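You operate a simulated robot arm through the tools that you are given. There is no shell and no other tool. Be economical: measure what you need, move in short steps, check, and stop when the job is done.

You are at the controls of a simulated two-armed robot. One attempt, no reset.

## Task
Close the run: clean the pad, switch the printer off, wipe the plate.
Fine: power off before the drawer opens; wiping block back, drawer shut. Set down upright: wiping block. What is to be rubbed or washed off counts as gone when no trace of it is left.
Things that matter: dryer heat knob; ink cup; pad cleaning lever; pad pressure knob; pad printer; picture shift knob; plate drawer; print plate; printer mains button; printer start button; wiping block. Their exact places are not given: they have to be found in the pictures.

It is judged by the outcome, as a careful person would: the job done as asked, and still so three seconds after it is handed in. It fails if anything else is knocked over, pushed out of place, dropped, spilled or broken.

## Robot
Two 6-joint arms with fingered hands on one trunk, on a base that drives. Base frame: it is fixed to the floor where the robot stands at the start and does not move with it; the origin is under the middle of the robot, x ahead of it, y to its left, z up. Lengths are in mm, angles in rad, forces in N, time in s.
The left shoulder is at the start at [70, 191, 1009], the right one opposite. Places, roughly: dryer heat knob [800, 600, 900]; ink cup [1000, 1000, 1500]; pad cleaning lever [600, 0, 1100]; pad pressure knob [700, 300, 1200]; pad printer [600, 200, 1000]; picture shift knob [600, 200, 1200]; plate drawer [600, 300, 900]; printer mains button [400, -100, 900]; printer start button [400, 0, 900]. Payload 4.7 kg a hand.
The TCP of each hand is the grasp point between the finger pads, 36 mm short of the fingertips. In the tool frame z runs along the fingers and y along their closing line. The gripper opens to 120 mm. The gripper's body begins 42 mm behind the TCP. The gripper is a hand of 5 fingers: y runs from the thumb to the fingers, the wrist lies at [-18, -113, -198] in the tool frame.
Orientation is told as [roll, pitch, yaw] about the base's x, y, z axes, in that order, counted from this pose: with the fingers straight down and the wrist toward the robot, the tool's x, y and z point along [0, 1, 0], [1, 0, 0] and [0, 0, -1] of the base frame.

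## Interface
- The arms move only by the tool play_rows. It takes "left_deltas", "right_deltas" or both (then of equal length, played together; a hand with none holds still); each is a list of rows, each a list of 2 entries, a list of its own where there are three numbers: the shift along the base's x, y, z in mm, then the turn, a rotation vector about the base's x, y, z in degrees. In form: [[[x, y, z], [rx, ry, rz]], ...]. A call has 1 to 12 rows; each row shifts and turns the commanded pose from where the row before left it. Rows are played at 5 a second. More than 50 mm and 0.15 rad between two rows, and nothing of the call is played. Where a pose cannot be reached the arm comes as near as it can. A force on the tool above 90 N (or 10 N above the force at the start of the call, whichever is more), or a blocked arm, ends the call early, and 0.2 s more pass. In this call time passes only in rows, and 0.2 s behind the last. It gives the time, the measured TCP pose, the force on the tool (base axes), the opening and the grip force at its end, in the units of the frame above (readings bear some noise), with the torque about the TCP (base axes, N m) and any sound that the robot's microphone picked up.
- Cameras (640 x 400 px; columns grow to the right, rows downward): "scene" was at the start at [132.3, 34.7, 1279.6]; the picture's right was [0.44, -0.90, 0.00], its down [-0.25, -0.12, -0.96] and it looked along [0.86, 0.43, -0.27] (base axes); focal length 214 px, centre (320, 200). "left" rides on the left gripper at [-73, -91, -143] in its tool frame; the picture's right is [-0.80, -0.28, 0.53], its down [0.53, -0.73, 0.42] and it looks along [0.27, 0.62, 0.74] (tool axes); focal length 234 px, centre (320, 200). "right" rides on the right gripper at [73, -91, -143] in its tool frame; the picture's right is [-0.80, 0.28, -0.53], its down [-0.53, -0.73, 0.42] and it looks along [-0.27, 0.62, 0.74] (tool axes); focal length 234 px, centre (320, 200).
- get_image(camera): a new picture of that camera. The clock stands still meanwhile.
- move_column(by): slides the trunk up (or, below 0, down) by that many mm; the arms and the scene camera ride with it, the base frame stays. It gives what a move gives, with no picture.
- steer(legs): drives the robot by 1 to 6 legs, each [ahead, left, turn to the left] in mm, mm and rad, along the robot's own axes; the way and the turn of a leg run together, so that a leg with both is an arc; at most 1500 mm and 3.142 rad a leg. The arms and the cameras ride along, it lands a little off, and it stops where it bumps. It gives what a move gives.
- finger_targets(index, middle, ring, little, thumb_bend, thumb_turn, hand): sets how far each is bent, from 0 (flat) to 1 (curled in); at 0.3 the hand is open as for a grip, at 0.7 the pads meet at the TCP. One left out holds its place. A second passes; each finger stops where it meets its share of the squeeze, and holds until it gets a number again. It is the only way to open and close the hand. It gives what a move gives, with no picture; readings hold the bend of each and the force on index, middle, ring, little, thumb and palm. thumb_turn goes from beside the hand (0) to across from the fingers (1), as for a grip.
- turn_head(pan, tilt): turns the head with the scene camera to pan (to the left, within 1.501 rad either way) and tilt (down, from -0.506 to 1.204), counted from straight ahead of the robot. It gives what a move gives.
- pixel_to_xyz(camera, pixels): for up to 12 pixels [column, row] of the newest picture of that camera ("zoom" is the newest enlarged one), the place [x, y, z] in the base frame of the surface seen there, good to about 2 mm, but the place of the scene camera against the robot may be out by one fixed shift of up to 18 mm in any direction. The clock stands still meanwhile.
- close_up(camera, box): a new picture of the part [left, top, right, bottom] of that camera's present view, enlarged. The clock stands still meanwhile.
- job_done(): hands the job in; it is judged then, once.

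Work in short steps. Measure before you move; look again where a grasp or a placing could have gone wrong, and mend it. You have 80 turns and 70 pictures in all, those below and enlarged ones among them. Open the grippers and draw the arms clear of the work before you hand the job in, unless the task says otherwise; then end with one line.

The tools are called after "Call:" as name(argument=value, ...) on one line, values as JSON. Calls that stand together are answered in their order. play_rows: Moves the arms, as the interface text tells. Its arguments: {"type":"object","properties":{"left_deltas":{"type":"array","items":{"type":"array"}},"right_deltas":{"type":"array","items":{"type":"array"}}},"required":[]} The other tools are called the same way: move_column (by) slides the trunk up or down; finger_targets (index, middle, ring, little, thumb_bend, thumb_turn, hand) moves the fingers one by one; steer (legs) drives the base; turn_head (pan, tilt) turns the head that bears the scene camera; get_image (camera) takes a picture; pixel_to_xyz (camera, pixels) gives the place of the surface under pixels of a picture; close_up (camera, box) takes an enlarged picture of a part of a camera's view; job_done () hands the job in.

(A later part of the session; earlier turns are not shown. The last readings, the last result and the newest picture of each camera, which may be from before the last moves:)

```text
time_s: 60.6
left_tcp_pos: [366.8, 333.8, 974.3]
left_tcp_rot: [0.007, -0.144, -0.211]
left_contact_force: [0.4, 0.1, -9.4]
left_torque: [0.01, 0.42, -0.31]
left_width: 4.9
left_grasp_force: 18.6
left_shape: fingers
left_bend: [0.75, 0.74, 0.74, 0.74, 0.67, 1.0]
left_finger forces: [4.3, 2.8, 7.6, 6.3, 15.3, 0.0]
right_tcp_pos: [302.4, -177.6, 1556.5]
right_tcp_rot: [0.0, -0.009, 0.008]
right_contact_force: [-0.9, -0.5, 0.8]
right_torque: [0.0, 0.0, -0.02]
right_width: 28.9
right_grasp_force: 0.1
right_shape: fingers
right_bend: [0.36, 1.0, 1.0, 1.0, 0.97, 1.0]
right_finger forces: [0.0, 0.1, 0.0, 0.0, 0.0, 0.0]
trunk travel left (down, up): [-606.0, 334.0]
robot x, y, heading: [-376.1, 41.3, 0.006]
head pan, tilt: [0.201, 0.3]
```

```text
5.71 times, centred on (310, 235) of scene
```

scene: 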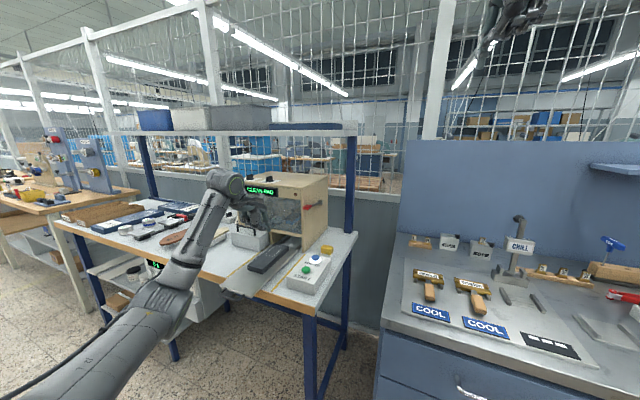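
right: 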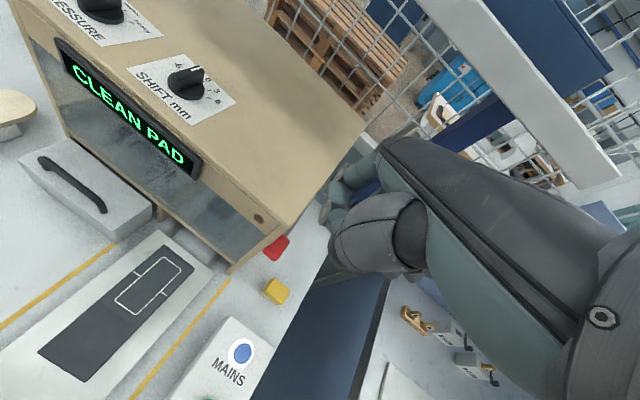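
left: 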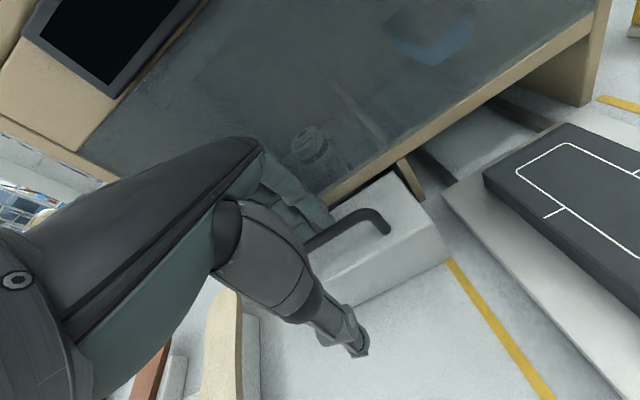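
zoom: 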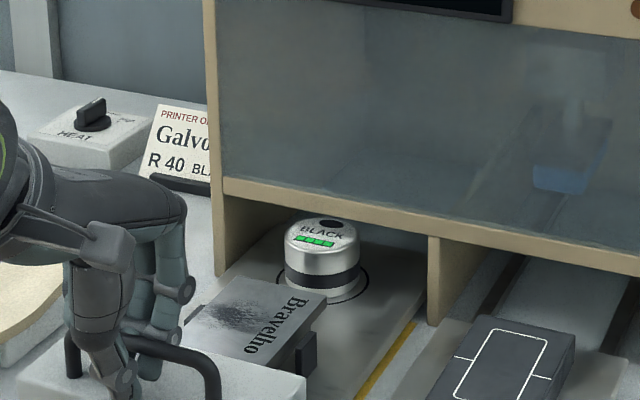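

The plate is fully out in front of the cup. I release the handle, rise clear, and measure plate and smear.

Call:
pixel_to_xyz(camera="zoom", pixels=[[250, 280], [325, 297], [258, 362], [195, 318], [230, 310], [250, 320], [280, 320], [320, 290], [300, 360], [320, 230]])

Call:
finger_targets(hand="left", index=0.45, middle=0.45, ring=0.45, little=0.45, thumb_bend=0.3)

Call:
play_rows(left_deltas=[[[0, 0, 30], [0, 0, 0]], [[0, 0, 40], [0, 0, 0]], [[0, 0, 40], [0, 0, 0]], [[0, 0, 30], [0, 0, 0]]])

Call:
get_image(camera="left")

```text
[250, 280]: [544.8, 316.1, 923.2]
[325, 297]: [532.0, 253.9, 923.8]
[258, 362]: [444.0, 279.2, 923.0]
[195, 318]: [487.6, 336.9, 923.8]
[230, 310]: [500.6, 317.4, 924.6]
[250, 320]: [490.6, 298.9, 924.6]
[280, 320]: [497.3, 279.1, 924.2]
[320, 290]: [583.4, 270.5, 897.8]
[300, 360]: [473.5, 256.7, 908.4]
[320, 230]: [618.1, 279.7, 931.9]
```

```text
time_s: 61.6
left_tcp_pos: [365.6, 335.5, 975.7]
left_tcp_rot: [0.008, -0.147, -0.211]
left_contact_force: [0.6, 0.0, 0.5]
left_torque: [0.02, -0.02, 0.03]
left_width: 99.5
left_grasp_force: 0.1
left_shape: fingers
left_bend: [0.45, 0.45, 0.45, 0.45, 0.3, 0.98]
left_finger forces: [0.1, 0.0, 0.1, 0.1, 0.0, 0.0]
right_tcp_pos: [300.6, -179.8, 1556.0]
right_tcp_rot: [0.0, -0.009, 0.008]
right_contact_force: [0.0, 0.0, 0.3]
right_torque: [0.01, -0.01, 0.0]
right_width: 28.7
right_grasp_force: 0.1
right_shape: fingers
right_bend: [0.36, 1.0, 1.0, 1.0, 0.97, 1.0]
right_finger forces: [0.0, 0.0, 0.0, 0.1, 0.0, 0.0]
trunk travel left (down, up): [-606.0, 334.0]
robot x, y, heading: [-374.6, 45.2, 0.008]
head pan, tilt: [0.201, 0.3]
```

```text
time_s: 62.6
left_tcp_pos: [365.4, 334.9, 1118.8]
left_tcp_rot: [0.009, -0.147, -0.211]
left_contact_force: [-1.1, 0.0, -0.7]
left_torque: [0.01, -0.03, -0.04]
left_width: 99.8
left_grasp_force: 0.1
left_shape: fingers
left_bend: [0.45, 0.45, 0.45, 0.45, 0.3, 0.98]
left_finger forces: [0.0, 0.1, 0.0, 0.1, 0.0, 0.0]
right_tcp_pos: [300.3, -181.0, 1556.0]
right_tcp_rot: [0.001, -0.008, 0.01]
right_contact_force: [0.2, 0.2, -1.0]
right_torque: [0.05, -0.03, 0.02]
right_width: 28.7
right_grasp_force: 0.0
right_shape: fingers
right_bend: [0.36, 1.0, 1.0, 1.0, 0.97, 1.0]
right_finger forces: [0.0, 0.1, 0.0, 0.1, 0.0, 0.0]
trunk travel left (down, up): [-606.0, 334.0]
robot x, y, heading: [-375.1, 44.7, 0.006]
head pan, tilt: [0.201, 0.3]
```

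```text
20 pictures are left
```

left: 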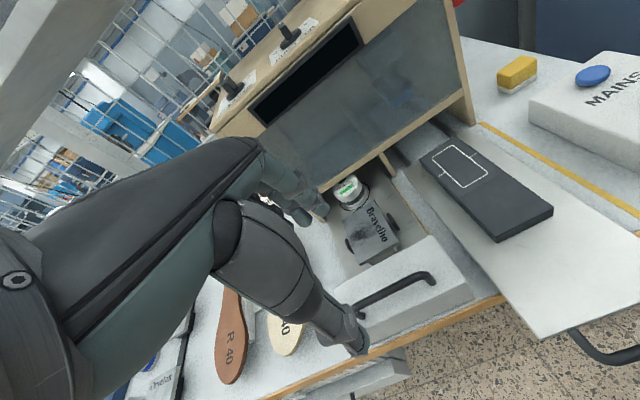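

I zoom the left view on the plate to get accurate coordinates.

Call:
close_up(camera="left", box=[310, 165, 430, 275])

```text
3.64 times, centred on (370, 220) of left
```

zoom: 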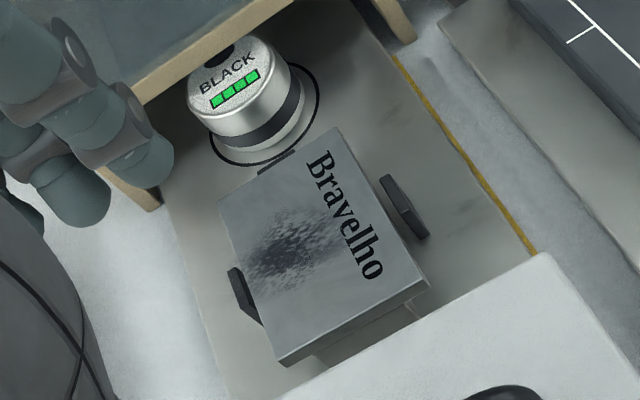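

Call:
pixel_to_xyz(camera="zoom", pixels=[[222, 200], [333, 135], [422, 285], [285, 352], [285, 250], [250, 265], [340, 230], [285, 215], [405, 205], [245, 295], [270, 165], [245, 110]])

```text
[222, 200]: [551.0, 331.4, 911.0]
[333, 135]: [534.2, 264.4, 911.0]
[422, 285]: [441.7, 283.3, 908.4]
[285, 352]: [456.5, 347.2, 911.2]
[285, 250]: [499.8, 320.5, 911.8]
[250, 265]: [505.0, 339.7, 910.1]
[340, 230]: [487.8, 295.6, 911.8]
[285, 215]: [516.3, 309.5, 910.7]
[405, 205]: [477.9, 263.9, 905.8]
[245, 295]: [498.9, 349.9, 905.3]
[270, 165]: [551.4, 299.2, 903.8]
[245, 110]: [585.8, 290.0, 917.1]
```

Plate corners: (551,331),(534,264),(442,283),(456,347), z 911; smear centre about (502,318). Now I drive right to fetch the wiping block, opening the hand fully.

Call:
steer(legs=[[20, -335, 0]])

Call:
play_rows(left_deltas=[[[25, -15, -15], [0, 4, 3]], [[25, -15, -15], [0, 4, 3]], [[25, -15, -15], [0, 0.4, 3]], [[25, -15, -15], [0, 0, 3]]])

Call:
get_image(camera="left")

```text
time_s: 64.8
left_tcp_pos: [387.7, 0.8, 1116.7]
left_tcp_rot: [0.008, -0.146, -0.211]
left_contact_force: [0.5, -0.1, 0.1]
left_torque: [-0.04, -0.01, -0.03]
left_width: 100.0
left_grasp_force: 0.1
left_shape: fingers
left_bend: [0.45, 0.45, 0.45, 0.45, 0.3, 0.98]
left_finger forces: [0.0, 0.0, 0.0, 0.1, 0.0, 0.0]
right_tcp_pos: [322.3, -514.0, 1557.2]
right_tcp_rot: [0.0, -0.009, 0.008]
right_contact_force: [-0.9, -0.9, 0.1]
right_torque: [0.01, -0.02, -0.01]
right_width: 28.7
right_grasp_force: 0.0
right_shape: fingers
right_bend: [0.36, 1.0, 1.0, 1.0, 0.97, 1.0]
right_finger forces: [0.1, 0.0, 0.0, 0.1, 0.1, 0.0]
trunk travel left (down, up): [-606.0, 334.0]
robot x, y, heading: [-357.5, -293.4, -0.0]
head pan, tilt: [0.201, 0.3]
```

```text
time_s: 65.8
left_tcp_pos: [487.9, -60.6, 1055.8]
left_tcp_rot: [-0.012, 0.001, 0.0]
left_contact_force: [0.6, 0.5, 0.0]
left_torque: [0.04, 0.01, -0.02]
left_width: 99.9
left_grasp_force: 0.0
left_shape: fingers
left_bend: [0.45, 0.45, 0.45, 0.45, 0.3, 0.98]
left_finger forces: [0.0, 0.1, 0.0, 0.0, 0.0, 0.0]
right_tcp_pos: [322.3, -515.3, 1555.5]
right_tcp_rot: [0.001, -0.008, 0.01]
right_contact_force: [0.6, -0.4, -0.1]
right_torque: [0.0, 0.02, 0.03]
right_width: 28.7
right_grasp_force: 0.2
right_shape: fingers
right_bend: [0.36, 1.0, 1.0, 1.0, 0.97, 1.0]
right_finger forces: [0.0, 0.0, 0.0, 0.0, 0.0, 0.0]
trunk travel left (down, up): [-606.0, 334.0]
robot x, y, heading: [-352.8, -292.0, 0.008]
head pan, tilt: [0.201, 0.3]
```

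```text
18 pictures are left
```

left: 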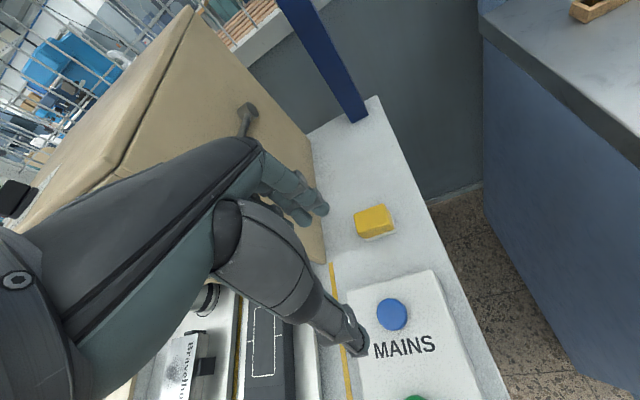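

I zoom in on the block to measure its outline.

Call:
close_up(camera="left", box=[335, 190, 415, 250])

Call:
pixel_to_xyz(camera="left", pixels=[[357, 212], [384, 206], [391, 224], [366, 232], [359, 232], [365, 240], [392, 233], [394, 215], [374, 219]])

```text
6.67 times, centred on (375, 220) of left
```

zoom: 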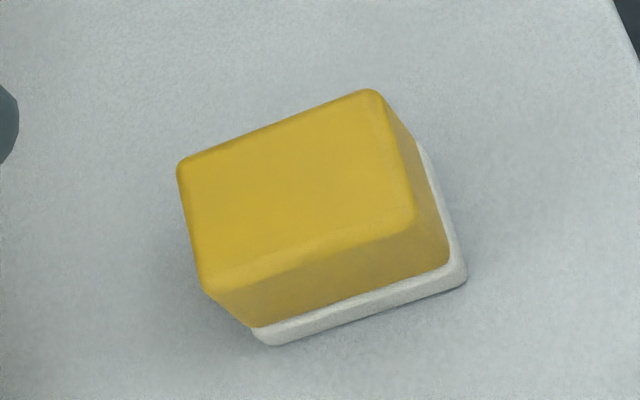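

```text
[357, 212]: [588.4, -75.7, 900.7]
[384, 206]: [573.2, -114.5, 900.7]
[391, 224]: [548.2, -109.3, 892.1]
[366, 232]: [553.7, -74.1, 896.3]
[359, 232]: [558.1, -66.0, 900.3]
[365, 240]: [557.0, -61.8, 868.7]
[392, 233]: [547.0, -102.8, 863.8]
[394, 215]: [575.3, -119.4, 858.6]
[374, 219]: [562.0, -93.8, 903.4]
```

The block is about 31×42 mm, long side along the 12° line, centre (566,-90), z 861–903. I align above it (yaw -12°) and go down to z≈930 for a check.

Call:
play_rows(left_deltas=[[[26, -10, -20], [0, 0, -4]], [[26, -10, -20], [0, 0, -4]], [[26, -10, -20], [0, 0, -4]], [[0, 0, -35], [0, 0, 0]], [[0, 0, -28], [0, 0, 0]]])

Call:
get_image(camera="left")

Call:
close_up(camera="scene", box=[270, 180, 390, 290])

```text
time_s: 67.0
left_tcp_pos: [567.2, -90.1, 932.1]
left_tcp_rot: [-0.014, 0.0, -0.211]
left_contact_force: [0.3, -0.5, -0.4]
left_torque: [0.02, 0.03, 0.02]
left_width: 100.2
left_grasp_force: 0.0
left_shape: fingers
left_bend: [0.45, 0.45, 0.45, 0.45, 0.3, 0.98]
left_finger forces: [0.0, 0.0, 0.0, 0.0, 0.1, 0.0]
right_tcp_pos: [324.1, -515.5, 1555.2]
right_tcp_rot: [-0.001, -0.008, 0.007]
right_contact_force: [0.7, 0.9, -0.3]
right_torque: [-0.03, 0.04, -0.01]
right_width: 28.5
right_grasp_force: 0.1
right_shape: fingers
right_bend: [0.36, 1.0, 1.0, 1.0, 0.97, 1.0]
right_finger forces: [0.0, 0.0, 0.0, 0.0, 0.0, 0.1]
trunk travel left (down, up): [-606.0, 334.0]
robot x, y, heading: [-357.9, -294.3, 0.008]
head pan, tilt: [0.201, 0.3]
```

```text
16 pictures are left
```

left: 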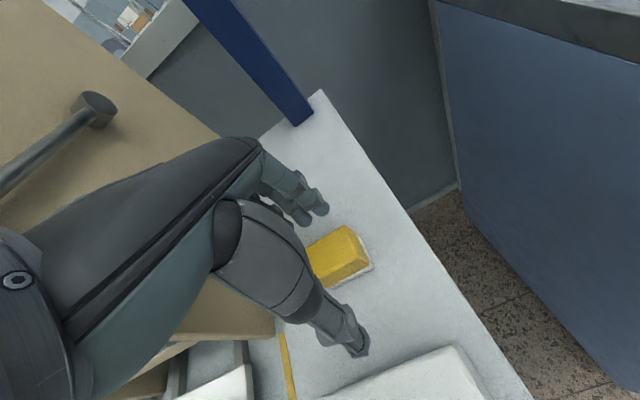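

```text
3.64 times, centred on (330, 235) of scene
```

zoom: 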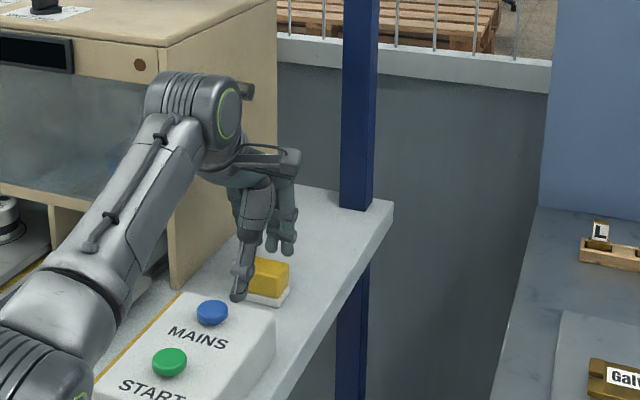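

The thumb is in front and the fingers behind the block. I lower to z≈908 and close.

Call:
play_rows(left_deltas=[[[0, 0, -12], [0, 0, 0]], [[0, 0, -12], [0, 0, 0]]])

Call:
finger_targets(hand="left", index=0.7, middle=0.7, ring=0.7, little=0.7, thumb_bend=0.7)

Call:
close_up(camera="left", box=[220, 150, 420, 370])

```text
time_s: 67.6
left_tcp_pos: [566.3, -89.3, 909.1]
left_tcp_rot: [-0.014, -0.001, -0.211]
left_contact_force: [0.0, 0.0, 0.0]
left_torque: [-0.01, -0.01, 0.02]
left_width: 100.3
left_grasp_force: 0.0
left_shape: fingers
left_bend: [0.45, 0.45, 0.45, 0.45, 0.3, 0.98]
left_finger forces: [0.0, 0.1, 0.0, 0.0, 0.0, 0.1]
right_tcp_pos: [322.0, -515.3, 1555.6]
right_tcp_rot: [0.001, -0.009, 0.009]
right_contact_force: [-0.7, 0.8, 0.3]
right_torque: [0.0, 0.01, 0.02]
right_width: 28.8
right_grasp_force: 0.0
right_shape: fingers
right_bend: [0.36, 1.0, 1.0, 1.0, 0.97, 1.0]
right_finger forces: [0.0, 0.1, 0.1, 0.0, 0.0, 0.0]
trunk travel left (down, up): [-606.0, 334.0]
robot x, y, heading: [-354.0, -293.1, 0.0]
head pan, tilt: [0.201, 0.3]
```

```text
time_s: 68.6
left_tcp_pos: [564.9, -89.5, 910.4]
left_tcp_rot: [-0.015, -0.004, -0.21]
left_contact_force: [1.2, 0.5, 2.6]
left_torque: [0.01, -0.04, 0.04]
left_width: 33.3
left_grasp_force: 13.3
left_shape: fingers
left_bend: [0.65, 0.66, 0.69, 0.7, 0.59, 1.0]
left_finger forces: [6.2, 6.0, 1.4, 0.0, 13.5, 0.1]
right_tcp_pos: [321.8, -514.9, 1557.3]
right_tcp_rot: [0.001, -0.008, 0.008]
right_contact_force: [0.3, 0.9, -0.1]
right_torque: [0.0, 0.03, -0.01]
right_width: 28.7
right_grasp_force: 0.1
right_shape: fingers
right_bend: [0.36, 1.0, 1.0, 1.0, 0.97, 1.0]
right_finger forces: [0.0, 0.0, 0.1, 0.1, 0.0, 0.1]
trunk travel left (down, up): [-606.0, 334.0]
robot x, y, heading: [-356.0, -290.0, 0.002]
head pan, tilt: [0.201, 0.3]
```

```text
1.82 times, centred on (320, 260) of left
```

zoom: 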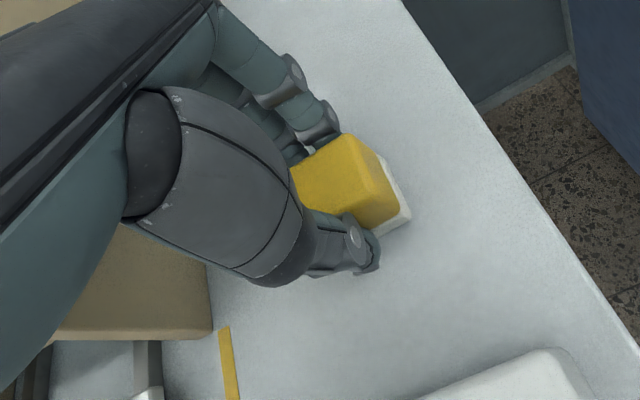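

Block is held (13 N) by index, middle and thumb. I lift, back out the way I came, and drive back to the drawer.

Call:
play_rows(left_deltas=[[[0, 0, 25], [0, 0, 0]], [[0, 0, 40], [0, 0, 0]], [[-15, 5, 35], [0, 0, 0]], [[-40, 10, 20], [0, 0, 0]], [[-40, 10, 20], [0, 0, 0]]])

Call:
steer(legs=[[-20, 338, 0]])

Call:
close_up(camera="left", box=[240, 120, 480, 330])

```text
time_s: 69.8
left_tcp_pos: [467.0, -64.2, 1049.7]
left_tcp_rot: [-0.015, -0.002, -0.209]
left_contact_force: [0.5, -0.8, 0.0]
left_torque: [0.04, -0.05, 0.0]
left_width: 33.4
left_grasp_force: 13.1
left_shape: fingers
left_bend: [0.65, 0.66, 0.69, 0.7, 0.59, 1.0]
left_finger forces: [6.1, 5.9, 1.2, 0.1, 13.2, 0.0]
right_tcp_pos: [320.2, -513.4, 1557.6]
right_tcp_rot: [0.001, -0.01, 0.009]
right_contact_force: [0.0, -1.0, 1.6]
right_torque: [-0.02, -0.05, 0.0]
right_width: 28.9
right_grasp_force: 0.0
right_shape: fingers
right_bend: [0.36, 1.0, 1.0, 1.0, 0.97, 1.0]
right_finger forces: [0.0, 0.0, 0.1, 0.0, 0.1, 0.0]
trunk travel left (down, up): [-606.0, 334.0]
robot x, y, heading: [-352.4, -288.8, 0.005]
head pan, tilt: [0.201, 0.3]
```

```text
time_s: 72.0
left_tcp_pos: [448.5, 271.1, 1049.7]
left_tcp_rot: [-0.015, -0.002, -0.21]
left_contact_force: [-0.8, -0.8, -0.5]
left_torque: [0.03, 0.0, 0.01]
left_width: 33.6
left_grasp_force: 13.1
left_shape: fingers
left_bend: [0.65, 0.66, 0.69, 0.7, 0.59, 1.0]
left_finger forces: [6.0, 6.0, 1.2, 0.1, 13.0, 0.0]
right_tcp_pos: [300.7, -179.2, 1557.3]
right_tcp_rot: [0.0, -0.008, 0.007]
right_contact_force: [0.9, -0.2, 0.8]
right_torque: [0.01, -0.05, 0.0]
right_width: 28.6
right_grasp_force: 0.1
right_shape: fingers
right_bend: [0.36, 1.0, 1.0, 1.0, 0.97, 1.0]
right_finger forces: [0.1, 0.1, 0.0, 0.0, 0.0, 0.1]
trunk travel left (down, up): [-606.0, 334.0]
robot x, y, heading: [-376.7, 39.2, 0.003]
head pan, tilt: [0.201, 0.3]
```

```text
1.90 times, centred on (360, 225) of left
```

zoom: 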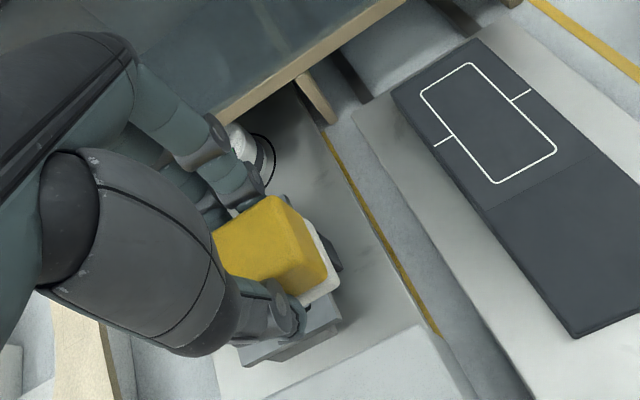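

The block hangs level. I move over the smear's rear part and come down to just above the plate.

Call:
play_rows(left_deltas=[[[38, 23, -15], [0, 0, 0]], [[37, 23, -15], [0, 0, 0]], [[0, 0, -30], [0, 0, 0]], [[0, 0, -20], [0, 0, 0]], [[0, 0, -6], [0, 0, 0]], [[0, 0, -4], [0, 0, 0]]])

```text
time_s: 73.4
left_tcp_pos: [522.6, 316.3, 963.1]
left_tcp_rot: [-0.014, -0.005, -0.209]
left_contact_force: [-0.5, 1.6, 6.1]
left_torque: [0.03, -0.09, -0.01]
left_width: 33.1
left_grasp_force: 13.8
left_shape: fingers
left_bend: [0.65, 0.66, 0.69, 0.7, 0.59, 1.0]
left_finger forces: [6.1, 6.4, 1.4, 0.1, 13.8, 0.0]
right_tcp_pos: [298.5, -179.4, 1557.3]
right_tcp_rot: [-0.001, -0.01, 0.01]
right_contact_force: [0.6, 0.5, -0.5]
right_torque: [-0.02, -0.02, 0.06]
right_width: 28.7
right_grasp_force: 0.1
right_shape: fingers
right_bend: [0.36, 1.0, 1.0, 1.0, 0.97, 1.0]
right_finger forces: [0.1, 0.0, 0.0, 0.0, 0.0, 0.0]
trunk travel left (down, up): [-606.0, 334.0]
robot x, y, heading: [-381.4, 42.9, 0.01]
head pan, tilt: [0.201, 0.3]
```

Contact at 6 N. I wipe in back-and-forth strokes over three lanes.

Call:
play_rows(left_deltas=[[[-22, 4.7, -0.5], [0, 0, 0]], [[-22, 4.7, 0], [0, 0, 0]], [[22, -4.7, 0], [0, 0, 0]], [[22, -4.7, 0], [0, 0, 0]], [[-2.5, -11.7, 0], [0, 0, 0]], [[-22, 4.7, 0], [0, 0, 0]], [[-22, 4.7, 0], [0, 0, 0]], [[22, -4.7, 0], [0, 0, 0]], [[22, -4.7, 0], [0, 0, 0]], [[-2.5, -11.7, 0], [0, 0, 0]], [[-22, 4.7, 0], [0, 0, 0]], [[-22, 4.7, 0], [0, 0, 0]]])

Call:
play_rows(left_deltas=[[[22, -4.7, 0], [0, 0, 0]], [[22, -4.7, 0], [0, 0, 0]], [[2.5, 11.7, 0], [0, 0, 0]], [[-22, 4.7, 0], [0, 0, 0]], [[-22, 4.7, 0], [0, 0, 0]], [[3, 14, 0], [0, 0, 0]], [[22, -4.7, 0], [0, 0, 0]], [[22, -4.7, 0], [0, 0, 0]], [[-22, 4.7, 0], [0, 0, 0]], [[-22, 4.7, 0], [0, 0, 0]], [[0, 0, 40], [0, 0, 0]], [[-40, 0, 40], [0, 0, 0]]])

Call:
close_up(camera="left", box=[240, 120, 480, 330])

```text
time_s: 76.0
left_tcp_pos: [473.2, 301.4, 959.7]
left_tcp_rot: [-0.014, -0.004, -0.21]
left_contact_force: [-0.1, -1.4, 9.3]
left_torque: [-0.01, -0.06, -0.04]
left_width: 33.1
left_grasp_force: 14.5
left_shape: fingers
left_bend: [0.64, 0.65, 0.69, 0.7, 0.6, 1.0]
left_finger forces: [6.8, 7.1, 1.3, 0.0, 14.2, 0.1]
right_tcp_pos: [297.5, -178.9, 1559.7]
right_tcp_rot: [-0.001, -0.01, 0.009]
right_contact_force: [-1.0, -0.3, 0.6]
right_torque: [-0.02, -0.02, 0.04]
right_width: 28.7
right_grasp_force: 0.1
right_shape: fingers
right_bend: [0.36, 1.0, 1.0, 1.0, 0.97, 1.0]
right_finger forces: [0.0, 0.0, 0.0, 0.0, 0.0, 0.0]
trunk travel left (down, up): [-606.0, 334.0]
robot x, y, heading: [-378.0, 45.9, 0.006]
head pan, tilt: [0.201, 0.3]
```

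```text
refused: row 12 steps farther than a row can; nothing moved
```

```text
1.90 times, centred on (360, 225) of left
```

zoom: 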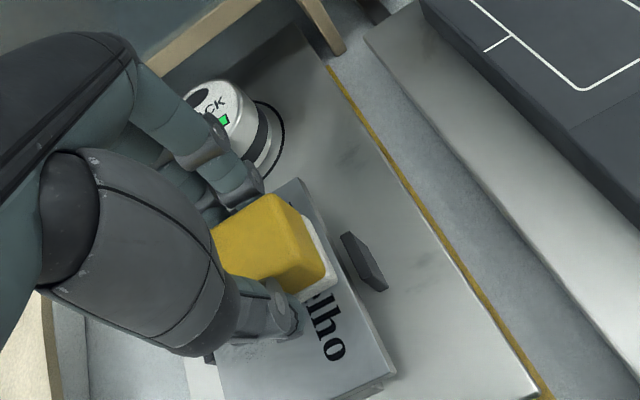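

The wipe is going well at 9 N. I repeat the second set of strokes with the lift corrected.

Call:
play_rows(left_deltas=[[[22, -4.7, 0], [0, 0, 0]], [[22, -4.7, 0], [0, 0, 0]], [[2.5, 11.7, 0], [0, 0, 0]], [[-22, 4.7, 0], [0, 0, 0]], [[-22, 4.7, 0], [0, 0, 0]], [[3, 14, 0], [0, 0, 0]], [[22, -4.7, 0], [0, 0, 0]], [[22, -4.7, 0], [0, 0, 0]], [[-22, 4.7, 0], [0, 0, 0]], [[-22, 4.7, 0], [0, 0, 0]], [[0, 0, 40], [0, 0, 0]], [[-25, -35, 20], [0, 0, 0]]])

Call:
play_rows(left_deltas=[[[-25, 0, 40], [0, 0, 0]], [[-25, 0, 40], [0, 0, 0]]])

Call:
close_up(camera="left", box=[240, 120, 480, 330])

```text
time_s: 78.6
left_tcp_pos: [452.7, 291.3, 1021.0]
left_tcp_rot: [-0.013, -0.003, -0.21]
left_contact_force: [0.2, -0.2, -0.3]
left_torque: [0.02, -0.01, 0.03]
left_width: 33.2
left_grasp_force: 12.8
left_shape: fingers
left_bend: [0.64, 0.65, 0.69, 0.7, 0.6, 1.0]
left_finger forces: [6.2, 6.3, 1.3, 0.0, 12.9, 0.0]
right_tcp_pos: [298.5, -180.5, 1557.1]
right_tcp_rot: [0.002, -0.011, 0.007]
right_contact_force: [-0.6, -0.9, 0.7]
right_torque: [0.06, -0.02, -0.01]
right_width: 28.6
right_grasp_force: 0.0
right_shape: fingers
right_bend: [0.36, 1.0, 1.0, 1.0, 0.97, 1.0]
right_finger forces: [0.0, 0.1, 0.1, 0.1, 0.0, 0.0]
trunk travel left (down, up): [-606.0, 334.0]
robot x, y, heading: [-376.8, 43.7, -0.002]
head pan, tilt: [0.201, 0.3]
```

```text
time_s: 79.2
left_tcp_pos: [402.6, 294.0, 1099.0]
left_tcp_rot: [-0.014, -0.001, -0.211]
left_contact_force: [0.8, 0.1, -1.2]
left_torque: [0.0, -0.06, 0.0]
left_width: 33.2
left_grasp_force: 13.1
left_shape: fingers
left_bend: [0.64, 0.65, 0.69, 0.7, 0.6, 1.0]
left_finger forces: [6.1, 6.2, 1.2, 0.0, 12.7, 0.1]
right_tcp_pos: [298.3, -179.8, 1557.9]
right_tcp_rot: [0.002, -0.01, 0.007]
right_contact_force: [-0.3, -0.3, -0.1]
right_torque: [0.02, -0.07, 0.0]
right_width: 28.8
right_grasp_force: 0.0
right_shape: fingers
right_bend: [0.36, 1.0, 1.0, 1.0, 0.97, 1.0]
right_finger forces: [0.0, 0.0, 0.0, 0.0, 0.0, 0.0]
trunk travel left (down, up): [-606.0, 334.0]
robot x, y, heading: [-376.0, 45.1, 0.001]
head pan, tilt: [0.201, 0.3]
```

```text
1.90 times, centred on (360, 225) of left
```

zoom: 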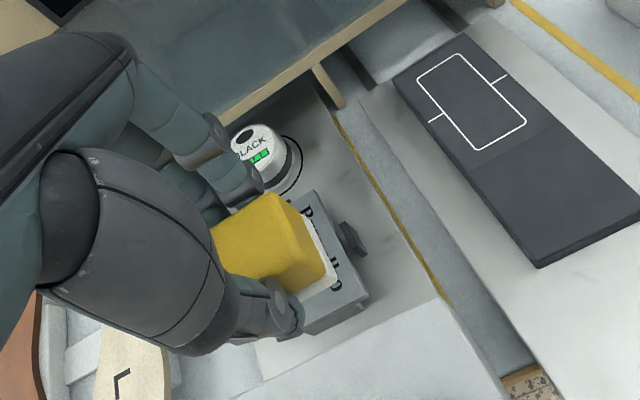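

The held block hides the plate in this view, so I check the plate with the scene camera.

Call:
close_up(camera="scene", box=[260, 200, 360, 270])

```text
5.71 times, centred on (310, 235) of scene
```

zoom: 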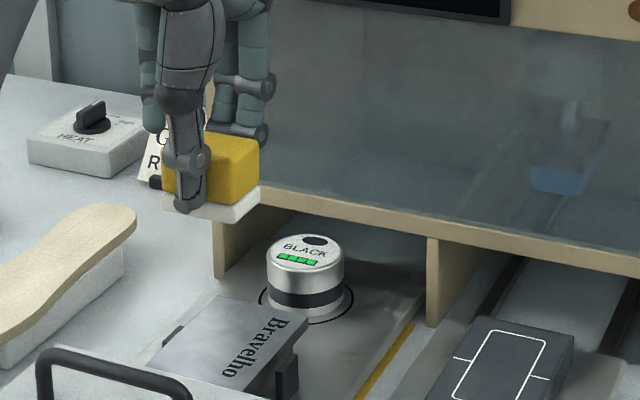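

The smear looks gone; one closer zoom on the plate to be sure.

Call:
close_up(camera="scene", box=[276, 244, 316, 272])

```text
14.29 times, centred on (296, 258) of scene
```

zoom: 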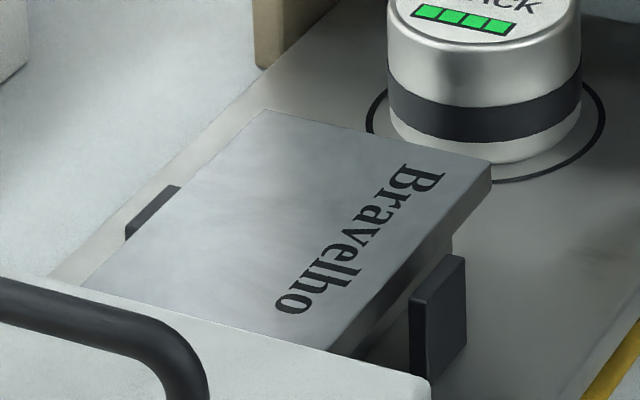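

The plate is nearly uniform, with maybe a faint tinge near the middle-left. I make another full pass to leave no trace.

Call:
play_rows(left_deltas=[[[37, 10, -25], [0, 0, 0]], [[37, 10, -25], [0, 0, 0]], [[38, 9, -25], [0, 0, 0]], [[0, 0, -35], [0, 0, 0]], [[0, 0, -22], [0, 0, 0]], [[0, 0, -7.5], [0, 0, 0]], [[-22, 4.7, 0], [0, 0, 0]], [[-20, 4.3, 0], [0, 0, 0]], [[22, -4.7, 0], [0, 0, 0]], [[20, -4.3, 0], [0, 0, 0]], [[-2, -10, 0], [0, 0, 0]]])

Call:
play_rows(left_deltas=[[[-22, 4.7, 0], [0, 0, 0]], [[-20, 4.3, 0], [0, 0, 0]], [[22, -4.7, 0], [0, 0, 0]], [[20, -4.3, 0], [0, 0, 0]], [[-2, -10, 0], [0, 0, 0]], [[-22, 4.7, 0], [0, 0, 0]], [[-20, 4.3, 0], [0, 0, 0]], [[22, -4.7, 0], [0, 0, 0]], [[20, -4.3, 0], [0, 0, 0]], [[-2, -10, 0], [0, 0, 0]], [[-22, 4.7, 0], [0, 0, 0]], [[22, -4.7, 0], [0, 0, 0]]])

Call:
play_rows(left_deltas=[[[3, 15, 0], [0, 0, 0]], [[-22, 4.7, 0], [0, 0, 0]], [[-20, 4.3, 0], [0, 0, 0]], [[22, -4.7, 0], [0, 0, 0]], [[20, -4.3, 0], [0, 0, 0]], [[3, 15, 0], [0, 0, 0]], [[-22, 4.7, 0], [0, 0, 0]], [[0, 0, 40], [0, 0, 0]], [[-25, -10, 40], [0, 0, 0]], [[-25, 0, 40], [0, 0, 0]], [[-35, 0, 20], [0, 0, 0]]])

Call:
close_up(camera="scene", box=[270, 235, 330, 277])

```text
time_s: 81.6
left_tcp_pos: [513.5, 314.1, 960.3]
left_tcp_rot: [-0.014, -0.001, -0.208]
left_contact_force: [0.3, 1.4, 2.7]
left_torque: [0.03, -0.04, 0.06]
left_width: 33.1
left_grasp_force: 14.0
left_shape: fingers
left_bend: [0.64, 0.65, 0.7, 0.7, 0.6, 1.0]
left_finger forces: [6.5, 6.4, 1.4, 0.0, 13.2, 0.0]
right_tcp_pos: [300.0, -179.4, 1556.2]
right_tcp_rot: [0.0, -0.009, 0.009]
right_contact_force: [1.0, -0.9, -1.0]
right_torque: [-0.01, 0.0, 0.01]
right_width: 28.5
right_grasp_force: 0.1
right_shape: fingers
right_bend: [0.36, 1.0, 1.0, 1.0, 0.97, 1.0]
right_finger forces: [0.0, 0.0, 0.0, 0.1, 0.0, 0.0]
trunk travel left (down, up): [-606.0, 334.0]
robot x, y, heading: [-373.5, 42.9, 0.002]
head pan, tilt: [0.201, 0.3]
```

```text
time_s: 84.2
left_tcp_pos: [510.5, 291.2, 960.0]
left_tcp_rot: [-0.013, -0.002, -0.209]
left_contact_force: [-0.9, 0.1, 3.1]
left_torque: [0.03, 0.12, 0.02]
left_width: 33.3
left_grasp_force: 13.6
left_shape: fingers
left_bend: [0.64, 0.65, 0.7, 0.7, 0.6, 1.0]
left_finger forces: [6.0, 6.1, 1.4, 0.0, 13.9, 0.1]
right_tcp_pos: [301.4, -181.1, 1554.9]
right_tcp_rot: [0.002, -0.008, 0.009]
right_contact_force: [0.8, -0.1, -0.6]
right_torque: [0.06, 0.03, 0.02]
right_width: 28.7
right_grasp_force: 0.0
right_shape: fingers
right_bend: [0.36, 1.0, 1.0, 1.0, 0.97, 1.0]
right_finger forces: [0.0, 0.1, 0.0, 0.0, 0.1, 0.0]
trunk travel left (down, up): [-606.0, 334.0]
robot x, y, heading: [-376.0, 41.0, 0.001]
head pan, tilt: [0.201, 0.3]
```

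```text
time_s: 86.6
left_tcp_pos: [408.7, 316.4, 1100.5]
left_tcp_rot: [-0.015, -0.001, -0.208]
left_contact_force: [0.8, -1.1, -0.4]
left_torque: [0.02, -0.01, 0.02]
left_width: 33.1
left_grasp_force: 13.3
left_shape: fingers
left_bend: [0.64, 0.65, 0.7, 0.7, 0.6, 1.0]
left_finger forces: [6.2, 6.1, 1.3, 0.0, 12.6, 0.0]
right_tcp_pos: [298.6, -178.9, 1557.3]
right_tcp_rot: [0.001, -0.012, 0.009]
right_contact_force: [0.5, 0.0, 0.4]
right_torque: [-0.01, -0.01, -0.02]
right_width: 28.5
right_grasp_force: 0.1
right_shape: fingers
right_bend: [0.36, 1.0, 1.0, 1.0, 0.97, 1.0]
right_finger forces: [0.0, 0.0, 0.1, 0.1, 0.1, 0.0]
trunk travel left (down, up): [-606.0, 334.0]
robot x, y, heading: [-374.8, 43.2, 0.002]
head pan, tilt: [0.201, 0.3]
```

```text
9.52 times, centred on (300, 256) of scene
```

zoom: 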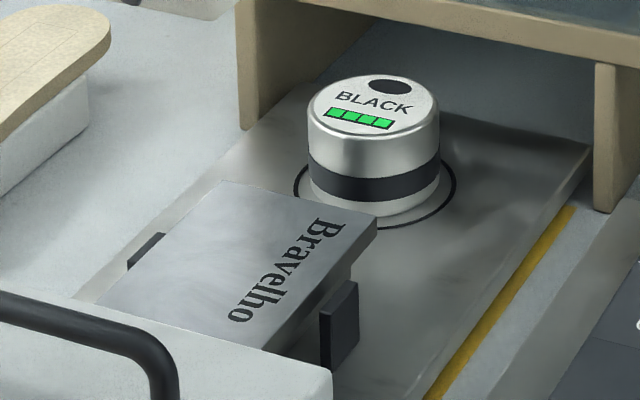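

The plate is clean and the cup sits in its ring. I drive back to put the block at its old place.

Call:
steer(legs=[[20, -337, 0]])

```text
time_s: 88.9
left_tcp_pos: [430.9, -23.4, 1100.9]
left_tcp_rot: [-0.014, 0.001, -0.21]
left_contact_force: [-0.5, 0.0, 0.1]
left_torque: [-0.02, 0.03, -0.02]
left_width: 33.1
left_grasp_force: 12.6
left_shape: fingers
left_bend: [0.64, 0.65, 0.7, 0.7, 0.6, 1.0]
left_finger forces: [6.2, 6.2, 1.2, 0.1, 12.5, 0.0]
right_tcp_pos: [322.6, -518.3, 1556.0]
right_tcp_rot: [0.0, -0.009, 0.008]
right_contact_force: [0.2, 0.6, -0.1]
right_torque: [-0.02, 0.0, 0.03]
right_width: 28.7
right_grasp_force: 0.0
right_shape: fingers
right_bend: [0.36, 1.0, 1.0, 1.0, 0.97, 1.0]
right_finger forces: [0.0, 0.1, 0.1, 0.1, 0.0, 0.1]
trunk travel left (down, up): [-606.0, 334.0]
robot x, y, heading: [-355.5, -299.3, 0.006]
head pan, tilt: [0.201, 0.3]
```

I move right first to stay clear of the lever, then forward and down to just above the table.

Call:
play_rows(left_deltas=[[[20, -35, -15], [0, 0, 0]], [[30, -31, -15], [0, 0, 0]], [[42, 0, -25], [0, 0, 0]], [[42.6, 0, -25], [0, 0, 0]], [[0, 0, -40], [0, 0, 0]], [[0, 0, -40], [0, 0, 0]], [[0, 0, -18], [0, 0, 0]], [[0, 0, 0], [0, 0, 0]]])

Call:
close_up(camera="left", box=[220, 150, 420, 370])

```text
time_s: 90.7
left_tcp_pos: [565.7, -88.8, 923.3]
left_tcp_rot: [-0.015, -0.001, -0.209]
left_contact_force: [-0.9, -1.1, -0.5]
left_torque: [0.02, -0.01, -0.01]
left_width: 33.0
left_grasp_force: 12.9
left_shape: fingers
left_bend: [0.64, 0.65, 0.7, 0.7, 0.6, 1.0]
left_finger forces: [6.1, 6.1, 1.2, 0.0, 12.4, 0.1]
right_tcp_pos: [322.2, -519.5, 1557.1]
right_tcp_rot: [0.001, -0.009, 0.008]
right_contact_force: [0.0, -0.4, 0.4]
right_torque: [0.0, -0.01, 0.01]
right_width: 28.4
right_grasp_force: 0.0
right_shape: fingers
right_bend: [0.36, 1.0, 1.0, 1.0, 0.97, 1.0]
right_finger forces: [0.1, 0.1, 0.0, 0.0, 0.0, 0.1]
trunk travel left (down, up): [-606.0, 334.0]
robot x, y, heading: [-356.7, -298.0, 0.007]
head pan, tilt: [0.201, 0.3]
```

```text
1.82 times, centred on (320, 260) of left
```

zoom: 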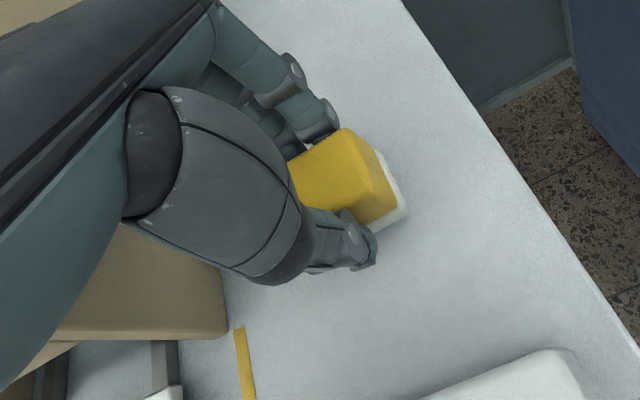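

The pose matches the picking one. I lower in small steps until contact.

Call:
play_rows(left_deltas=[[[0, 0, -7], [0, 0, 0]], [[0, 0, -4], [0, 0, 0]], [[0, 0, -2], [0, 0, 0]]])

```text
time_s: 91.5
left_tcp_pos: [565.9, -88.7, 908.3]
left_tcp_rot: [-0.013, -0.001, -0.211]
left_contact_force: [0.3, 0.4, -0.2]
left_torque: [-0.01, 0.0, -0.01]
left_width: 33.0
left_grasp_force: 12.6
left_shape: fingers
left_bend: [0.64, 0.65, 0.7, 0.7, 0.6, 1.0]
left_finger forces: [6.2, 6.1, 1.2, 0.0, 12.4, 0.1]
right_tcp_pos: [323.0, -520.5, 1555.6]
right_tcp_rot: [0.0, -0.008, 0.009]
right_contact_force: [0.7, -0.4, 0.3]
right_torque: [0.01, 0.05, 0.01]
right_width: 29.1
right_grasp_force: 0.0
right_shape: fingers
right_bend: [0.36, 1.0, 1.0, 1.0, 0.97, 1.0]
right_finger forces: [0.0, 0.0, 0.1, 0.1, 0.0, 0.1]
trunk travel left (down, up): [-606.0, 334.0]
robot x, y, heading: [-355.7, -299.3, 0.003]
head pan, tilt: [0.201, 0.3]
```

No contact yet; a few millimetres more.

Call:
play_rows(left_deltas=[[[0, 0, -1.5], [0, 0, 0]], [[0, 0, -1.5], [0, 0, 0]]])

```text
time_s: 92.1
left_tcp_pos: [565.8, -90.1, 907.1]
left_tcp_rot: [-0.012, -0.006, -0.21]
left_contact_force: [1.3, -0.1, 5.4]
left_torque: [0.03, -0.07, -0.03]
left_width: 33.0
left_grasp_force: 13.5
left_shape: fingers
left_bend: [0.64, 0.65, 0.7, 0.7, 0.6, 1.0]
left_finger forces: [6.5, 6.3, 1.4, 0.0, 12.9, 0.0]
right_tcp_pos: [320.9, -518.8, 1558.4]
right_tcp_rot: [-0.001, -0.011, 0.008]
right_contact_force: [-0.4, 0.3, -0.3]
right_torque: [-0.01, -0.01, 0.01]
right_width: 28.8
right_grasp_force: 0.0
right_shape: fingers
right_bend: [0.36, 1.0, 1.0, 1.0, 0.97, 1.0]
right_finger forces: [0.0, 0.0, 0.0, 0.1, 0.0, 0.0]
trunk travel left (down, up): [-606.0, 334.0]
robot x, y, heading: [-357.4, -295.0, 0.004]
head pan, tilt: [0.201, 0.3]
```

Block stands on the table (5.4 N). I open the hand, rise straight up and check.

Call:
finger_targets(hand="left", index=0.45, middle=0.45, ring=0.45, little=0.45, thumb_bend=0.3)

Call:
play_rows(left_deltas=[[[0, 0, 20], [0, 0, 0]], [[0, 0, 40], [0, 0, 0]], [[-5, 0, 40], [0, 0, 0]], [[-45, 10, 15], [0, 0, 0]], [[-45, 10, 15], [0, 0, 0]], [[-45, 10, 15], [0, 0, 0]]])

Call:
get_image(camera="left")

```text
time_s: 93.1
left_tcp_pos: [565.7, -90.3, 906.2]
left_tcp_rot: [-0.014, -0.002, -0.21]
left_contact_force: [-0.4, 0.4, 0.7]
left_torque: [-0.01, 0.01, -0.03]
left_width: 99.8
left_grasp_force: 0.1
left_shape: fingers
left_bend: [0.45, 0.45, 0.45, 0.45, 0.3, 0.98]
left_finger forces: [0.1, 0.0, 0.0, 0.0, 0.1, 0.0]
right_tcp_pos: [321.9, -518.9, 1556.5]
right_tcp_rot: [0.0, -0.009, 0.007]
right_contact_force: [0.2, 0.2, -0.7]
right_torque: [-0.04, -0.04, 0.01]
right_width: 28.8
right_grasp_force: 0.0
right_shape: fingers
right_bend: [0.36, 1.0, 1.0, 1.0, 0.97, 1.0]
right_finger forces: [0.0, 0.1, 0.0, 0.0, 0.0, 0.1]
trunk travel left (down, up): [-606.0, 334.0]
robot x, y, heading: [-356.2, -297.6, 0.006]
head pan, tilt: [0.201, 0.3]
```

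```text
time_s: 94.5
left_tcp_pos: [424.5, -61.2, 1052.9]
left_tcp_rot: [-0.014, -0.001, -0.208]
left_contact_force: [0.0, -0.3, 0.3]
left_torque: [0.02, -0.03, 0.01]
left_width: 100.3
left_grasp_force: 0.2
left_shape: fingers
left_bend: [0.45, 0.45, 0.45, 0.45, 0.3, 0.98]
left_finger forces: [0.0, 0.0, 0.0, 0.0, 0.1, 0.0]
right_tcp_pos: [319.9, -519.1, 1556.5]
right_tcp_rot: [-0.001, -0.01, 0.008]
right_contact_force: [-0.5, -0.1, 0.1]
right_torque: [-0.02, -0.03, 0.0]
right_width: 28.6
right_grasp_force: 0.0
right_shape: fingers
right_bend: [0.36, 1.0, 1.0, 1.0, 0.97, 1.0]
right_finger forces: [0.0, 0.0, 0.0, 0.1, 0.0, 0.1]
trunk travel left (down, up): [-606.0, 334.0]
robot x, y, heading: [-354.5, -295.7, 0.004]
head pan, tilt: [0.201, 0.3]
```

```text
6 pictures are left
```

left: 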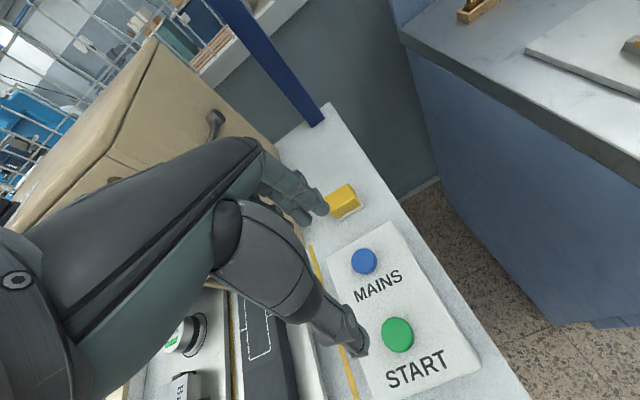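

The block stands upright in place. I drive back to the drawer and position above its handle.

Call:
steer(legs=[[-22, 340, 0]])

Call:
play_rows(left_deltas=[[[-20, 20, 10], [0, -4, 0]], [[-20, 20, 10], [0, -4, 0]], [[-10, 15, 10], [0, 0, 0]]])

Call:
get_image(camera="left")

```text
time_s: 96.7
left_tcp_pos: [402.6, 281.0, 1052.5]
left_tcp_rot: [-0.014, -0.001, -0.211]
left_contact_force: [0.1, -0.2, -0.2]
left_torque: [-0.03, -0.03, 0.01]
left_width: 100.1
left_grasp_force: 0.0
left_shape: fingers
left_bend: [0.45, 0.45, 0.45, 0.45, 0.3, 0.98]
left_finger forces: [0.1, 0.1, 0.1, 0.1, 0.0, 0.0]
right_tcp_pos: [298.2, -178.5, 1556.4]
right_tcp_rot: [-0.001, -0.009, 0.006]
right_contact_force: [-0.1, 0.9, -0.1]
right_torque: [-0.01, -0.01, 0.0]
right_width: 28.8
right_grasp_force: 0.1
right_shape: fingers
right_bend: [0.36, 1.0, 1.0, 1.0, 0.97, 1.0]
right_finger forces: [0.1, 0.1, 0.0, 0.1, 0.1, 0.1]
trunk travel left (down, up): [-606.0, 334.0]
robot x, y, heading: [-374.8, 40.8, 0.002]
head pan, tilt: [0.201, 0.3]
```

```text
time_s: 97.5
left_tcp_pos: [352.8, 334.3, 1082.3]
left_tcp_rot: [0.016, -0.139, -0.213]
left_contact_force: [0.6, 0.6, 0.9]
left_torque: [0.01, 0.02, 0.03]
left_width: 100.1
left_grasp_force: 0.1
left_shape: fingers
left_bend: [0.45, 0.45, 0.45, 0.45, 0.3, 0.98]
left_finger forces: [0.0, 0.0, 0.0, 0.0, 0.0, 0.0]
right_tcp_pos: [297.3, -177.6, 1556.3]
right_tcp_rot: [0.001, -0.008, 0.007]
right_contact_force: [-0.6, 0.8, -0.1]
right_torque: [0.02, 0.03, -0.02]
right_width: 28.9
right_grasp_force: 0.0
right_shape: fingers
right_bend: [0.36, 1.0, 1.0, 1.0, 0.97, 1.0]
right_finger forces: [0.0, 0.0, 0.0, 0.0, 0.1, 0.0]
trunk travel left (down, up): [-606.0, 334.0]
robot x, y, heading: [-377.1, 42.7, -0.001]
head pan, tilt: [0.201, 0.3]
```

```text
5 pictures are left
```

left: 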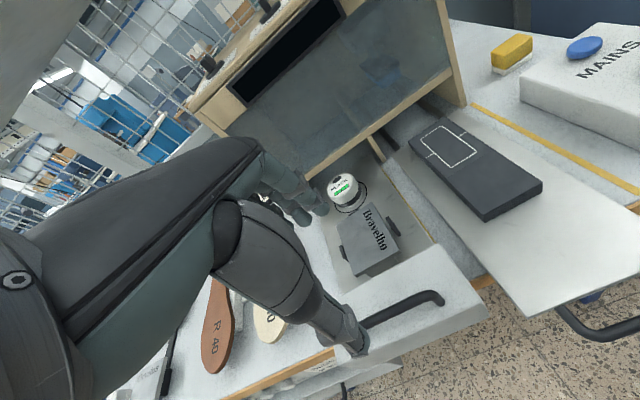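

I measure the handle bar in this view, e.g. along (380,315)–(435,295).

Call:
pixel_to_xyz(camera="left", pixels=[[372, 322], [385, 314], [400, 307], [415, 300], [430, 295], [439, 298], [400, 290], [365, 243], [395, 206]])

```text
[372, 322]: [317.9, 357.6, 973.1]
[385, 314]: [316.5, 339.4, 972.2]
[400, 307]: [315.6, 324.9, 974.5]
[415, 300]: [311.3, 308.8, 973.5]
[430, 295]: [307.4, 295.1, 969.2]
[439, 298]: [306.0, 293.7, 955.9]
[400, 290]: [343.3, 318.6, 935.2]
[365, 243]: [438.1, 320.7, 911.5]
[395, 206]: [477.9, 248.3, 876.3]
```

The drawer crept out; the bar is now at x≈317 at y 340. I back the base 70 mm, then come over the bar and down with fingers behind it.

Call:
steer(legs=[[-70, 0, 0]])

Call:
finger_targets(hand="left", index=0.52, middle=0.52, ring=0.52, little=0.52)

```text
time_s: 98.5
left_tcp_pos: [284.7, 335.3, 1081.3]
left_tcp_rot: [0.013, -0.138, -0.214]
left_contact_force: [0.3, -0.3, 1.0]
left_torque: [0.01, -0.01, 0.02]
left_width: 100.3
left_grasp_force: 0.1
left_shape: fingers
left_bend: [0.45, 0.45, 0.45, 0.45, 0.3, 0.98]
left_finger forces: [0.0, 0.0, 0.0, 0.1, 0.1, 0.0]
right_tcp_pos: [232.3, -177.8, 1554.9]
right_tcp_rot: [0.001, -0.006, 0.008]
right_contact_force: [0.8, -0.2, 1.1]
right_torque: [0.03, 0.0, 0.02]
right_width: 28.4
right_grasp_force: 0.0
right_shape: fingers
right_bend: [0.36, 1.0, 1.0, 1.0, 0.97, 1.0]
right_finger forces: [0.1, 0.0, 0.0, 0.0, 0.0, 0.1]
trunk travel left (down, up): [-606.0, 334.0]
robot x, y, heading: [-447.1, 47.2, 0.007]
head pan, tilt: [0.201, 0.3]
```

```text
time_s: 99.5
left_tcp_pos: [284.4, 334.7, 1082.0]
left_tcp_rot: [0.017, -0.138, -0.214]
left_contact_force: [0.2, -0.4, 0.3]
left_torque: [0.0, -0.01, -0.01]
left_width: 89.7
left_grasp_force: 0.1
left_shape: fingers
left_bend: [0.52, 0.52, 0.52, 0.52, 0.3, 0.98]
left_finger forces: [0.0, 0.1, 0.0, 0.0, 0.0, 0.0]
right_tcp_pos: [230.6, -178.8, 1555.5]
right_tcp_rot: [0.001, -0.006, 0.006]
right_contact_force: [-0.4, -0.6, 0.4]
right_torque: [0.0, 0.05, 0.01]
right_width: 28.9
right_grasp_force: 0.0
right_shape: fingers
right_bend: [0.36, 1.0, 1.0, 1.0, 0.97, 1.0]
right_finger forces: [0.1, 0.0, 0.1, 0.1, 0.0, 0.1]
trunk travel left (down, up): [-606.0, 334.0]
robot x, y, heading: [-445.3, 45.7, 0.006]
head pan, tilt: [0.201, 0.3]
```

Now move over the bar and descend, then grip it.

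Call:
play_rows(left_deltas=[[[32, 7, -10], [0, 0, 0]], [[0, 0, -35], [0, 0, 0]], [[0, 0, -35], [0, 0, 0]], [[0, 0, -25], [0, 0, 0]]])

Call:
finger_targets(hand="left", index=0.75, middle=0.75, ring=0.75, little=0.75, thumb_bend=0.75)

```text
time_s: 100.5
left_tcp_pos: [315.4, 343.8, 977.3]
left_tcp_rot: [0.014, -0.14, -0.211]
left_contact_force: [0.0, -0.1, -0.3]
left_torque: [-0.01, -0.01, -0.02]
left_width: 90.0
left_grasp_force: 0.0
left_shape: fingers
left_bend: [0.52, 0.52, 0.52, 0.52, 0.3, 0.98]
left_finger forces: [0.0, 0.0, 0.0, 0.1, 0.0, 0.1]
right_tcp_pos: [229.3, -178.9, 1554.9]
right_tcp_rot: [-0.001, -0.011, 0.008]
right_contact_force: [0.0, -0.5, 0.8]
right_torque: [-0.04, 0.0, 0.02]
right_width: 28.5
right_grasp_force: 0.0
right_shape: fingers
right_bend: [0.36, 1.0, 1.0, 1.0, 0.97, 1.0]
right_finger forces: [0.1, 0.0, 0.0, 0.1, 0.0, 0.1]
trunk travel left (down, up): [-606.0, 334.0]
robot x, y, heading: [-450.5, 45.5, 0.004]
head pan, tilt: [0.201, 0.3]
```

```text
time_s: 101.5
left_tcp_pos: [315.6, 342.7, 976.4]
left_tcp_rot: [0.015, -0.137, -0.213]
left_contact_force: [-2.4, 1.8, -3.0]
left_torque: [-0.02, 0.64, -0.27]
left_width: 5.3
left_grasp_force: 16.5
left_shape: fingers
left_bend: [0.75, 0.74, 0.74, 0.74, 0.66, 1.0]
left_finger forces: [3.7, 3.3, 7.6, 3.2, 15.0, 0.0]
right_tcp_pos: [230.4, -176.6, 1555.6]
right_tcp_rot: [0.0, -0.008, 0.008]
right_contact_force: [0.7, 0.7, 0.2]
right_torque: [0.0, 0.02, -0.05]
right_width: 28.9
right_grasp_force: 0.1
right_shape: fingers
right_bend: [0.36, 1.0, 1.0, 1.0, 0.97, 1.0]
right_finger forces: [0.0, 0.0, 0.0, 0.0, 0.0, 0.1]
trunk travel left (down, up): [-606.0, 334.0]
robot x, y, heading: [-448.1, 46.8, 0.008]
head pan, tilt: [0.201, 0.3]
```

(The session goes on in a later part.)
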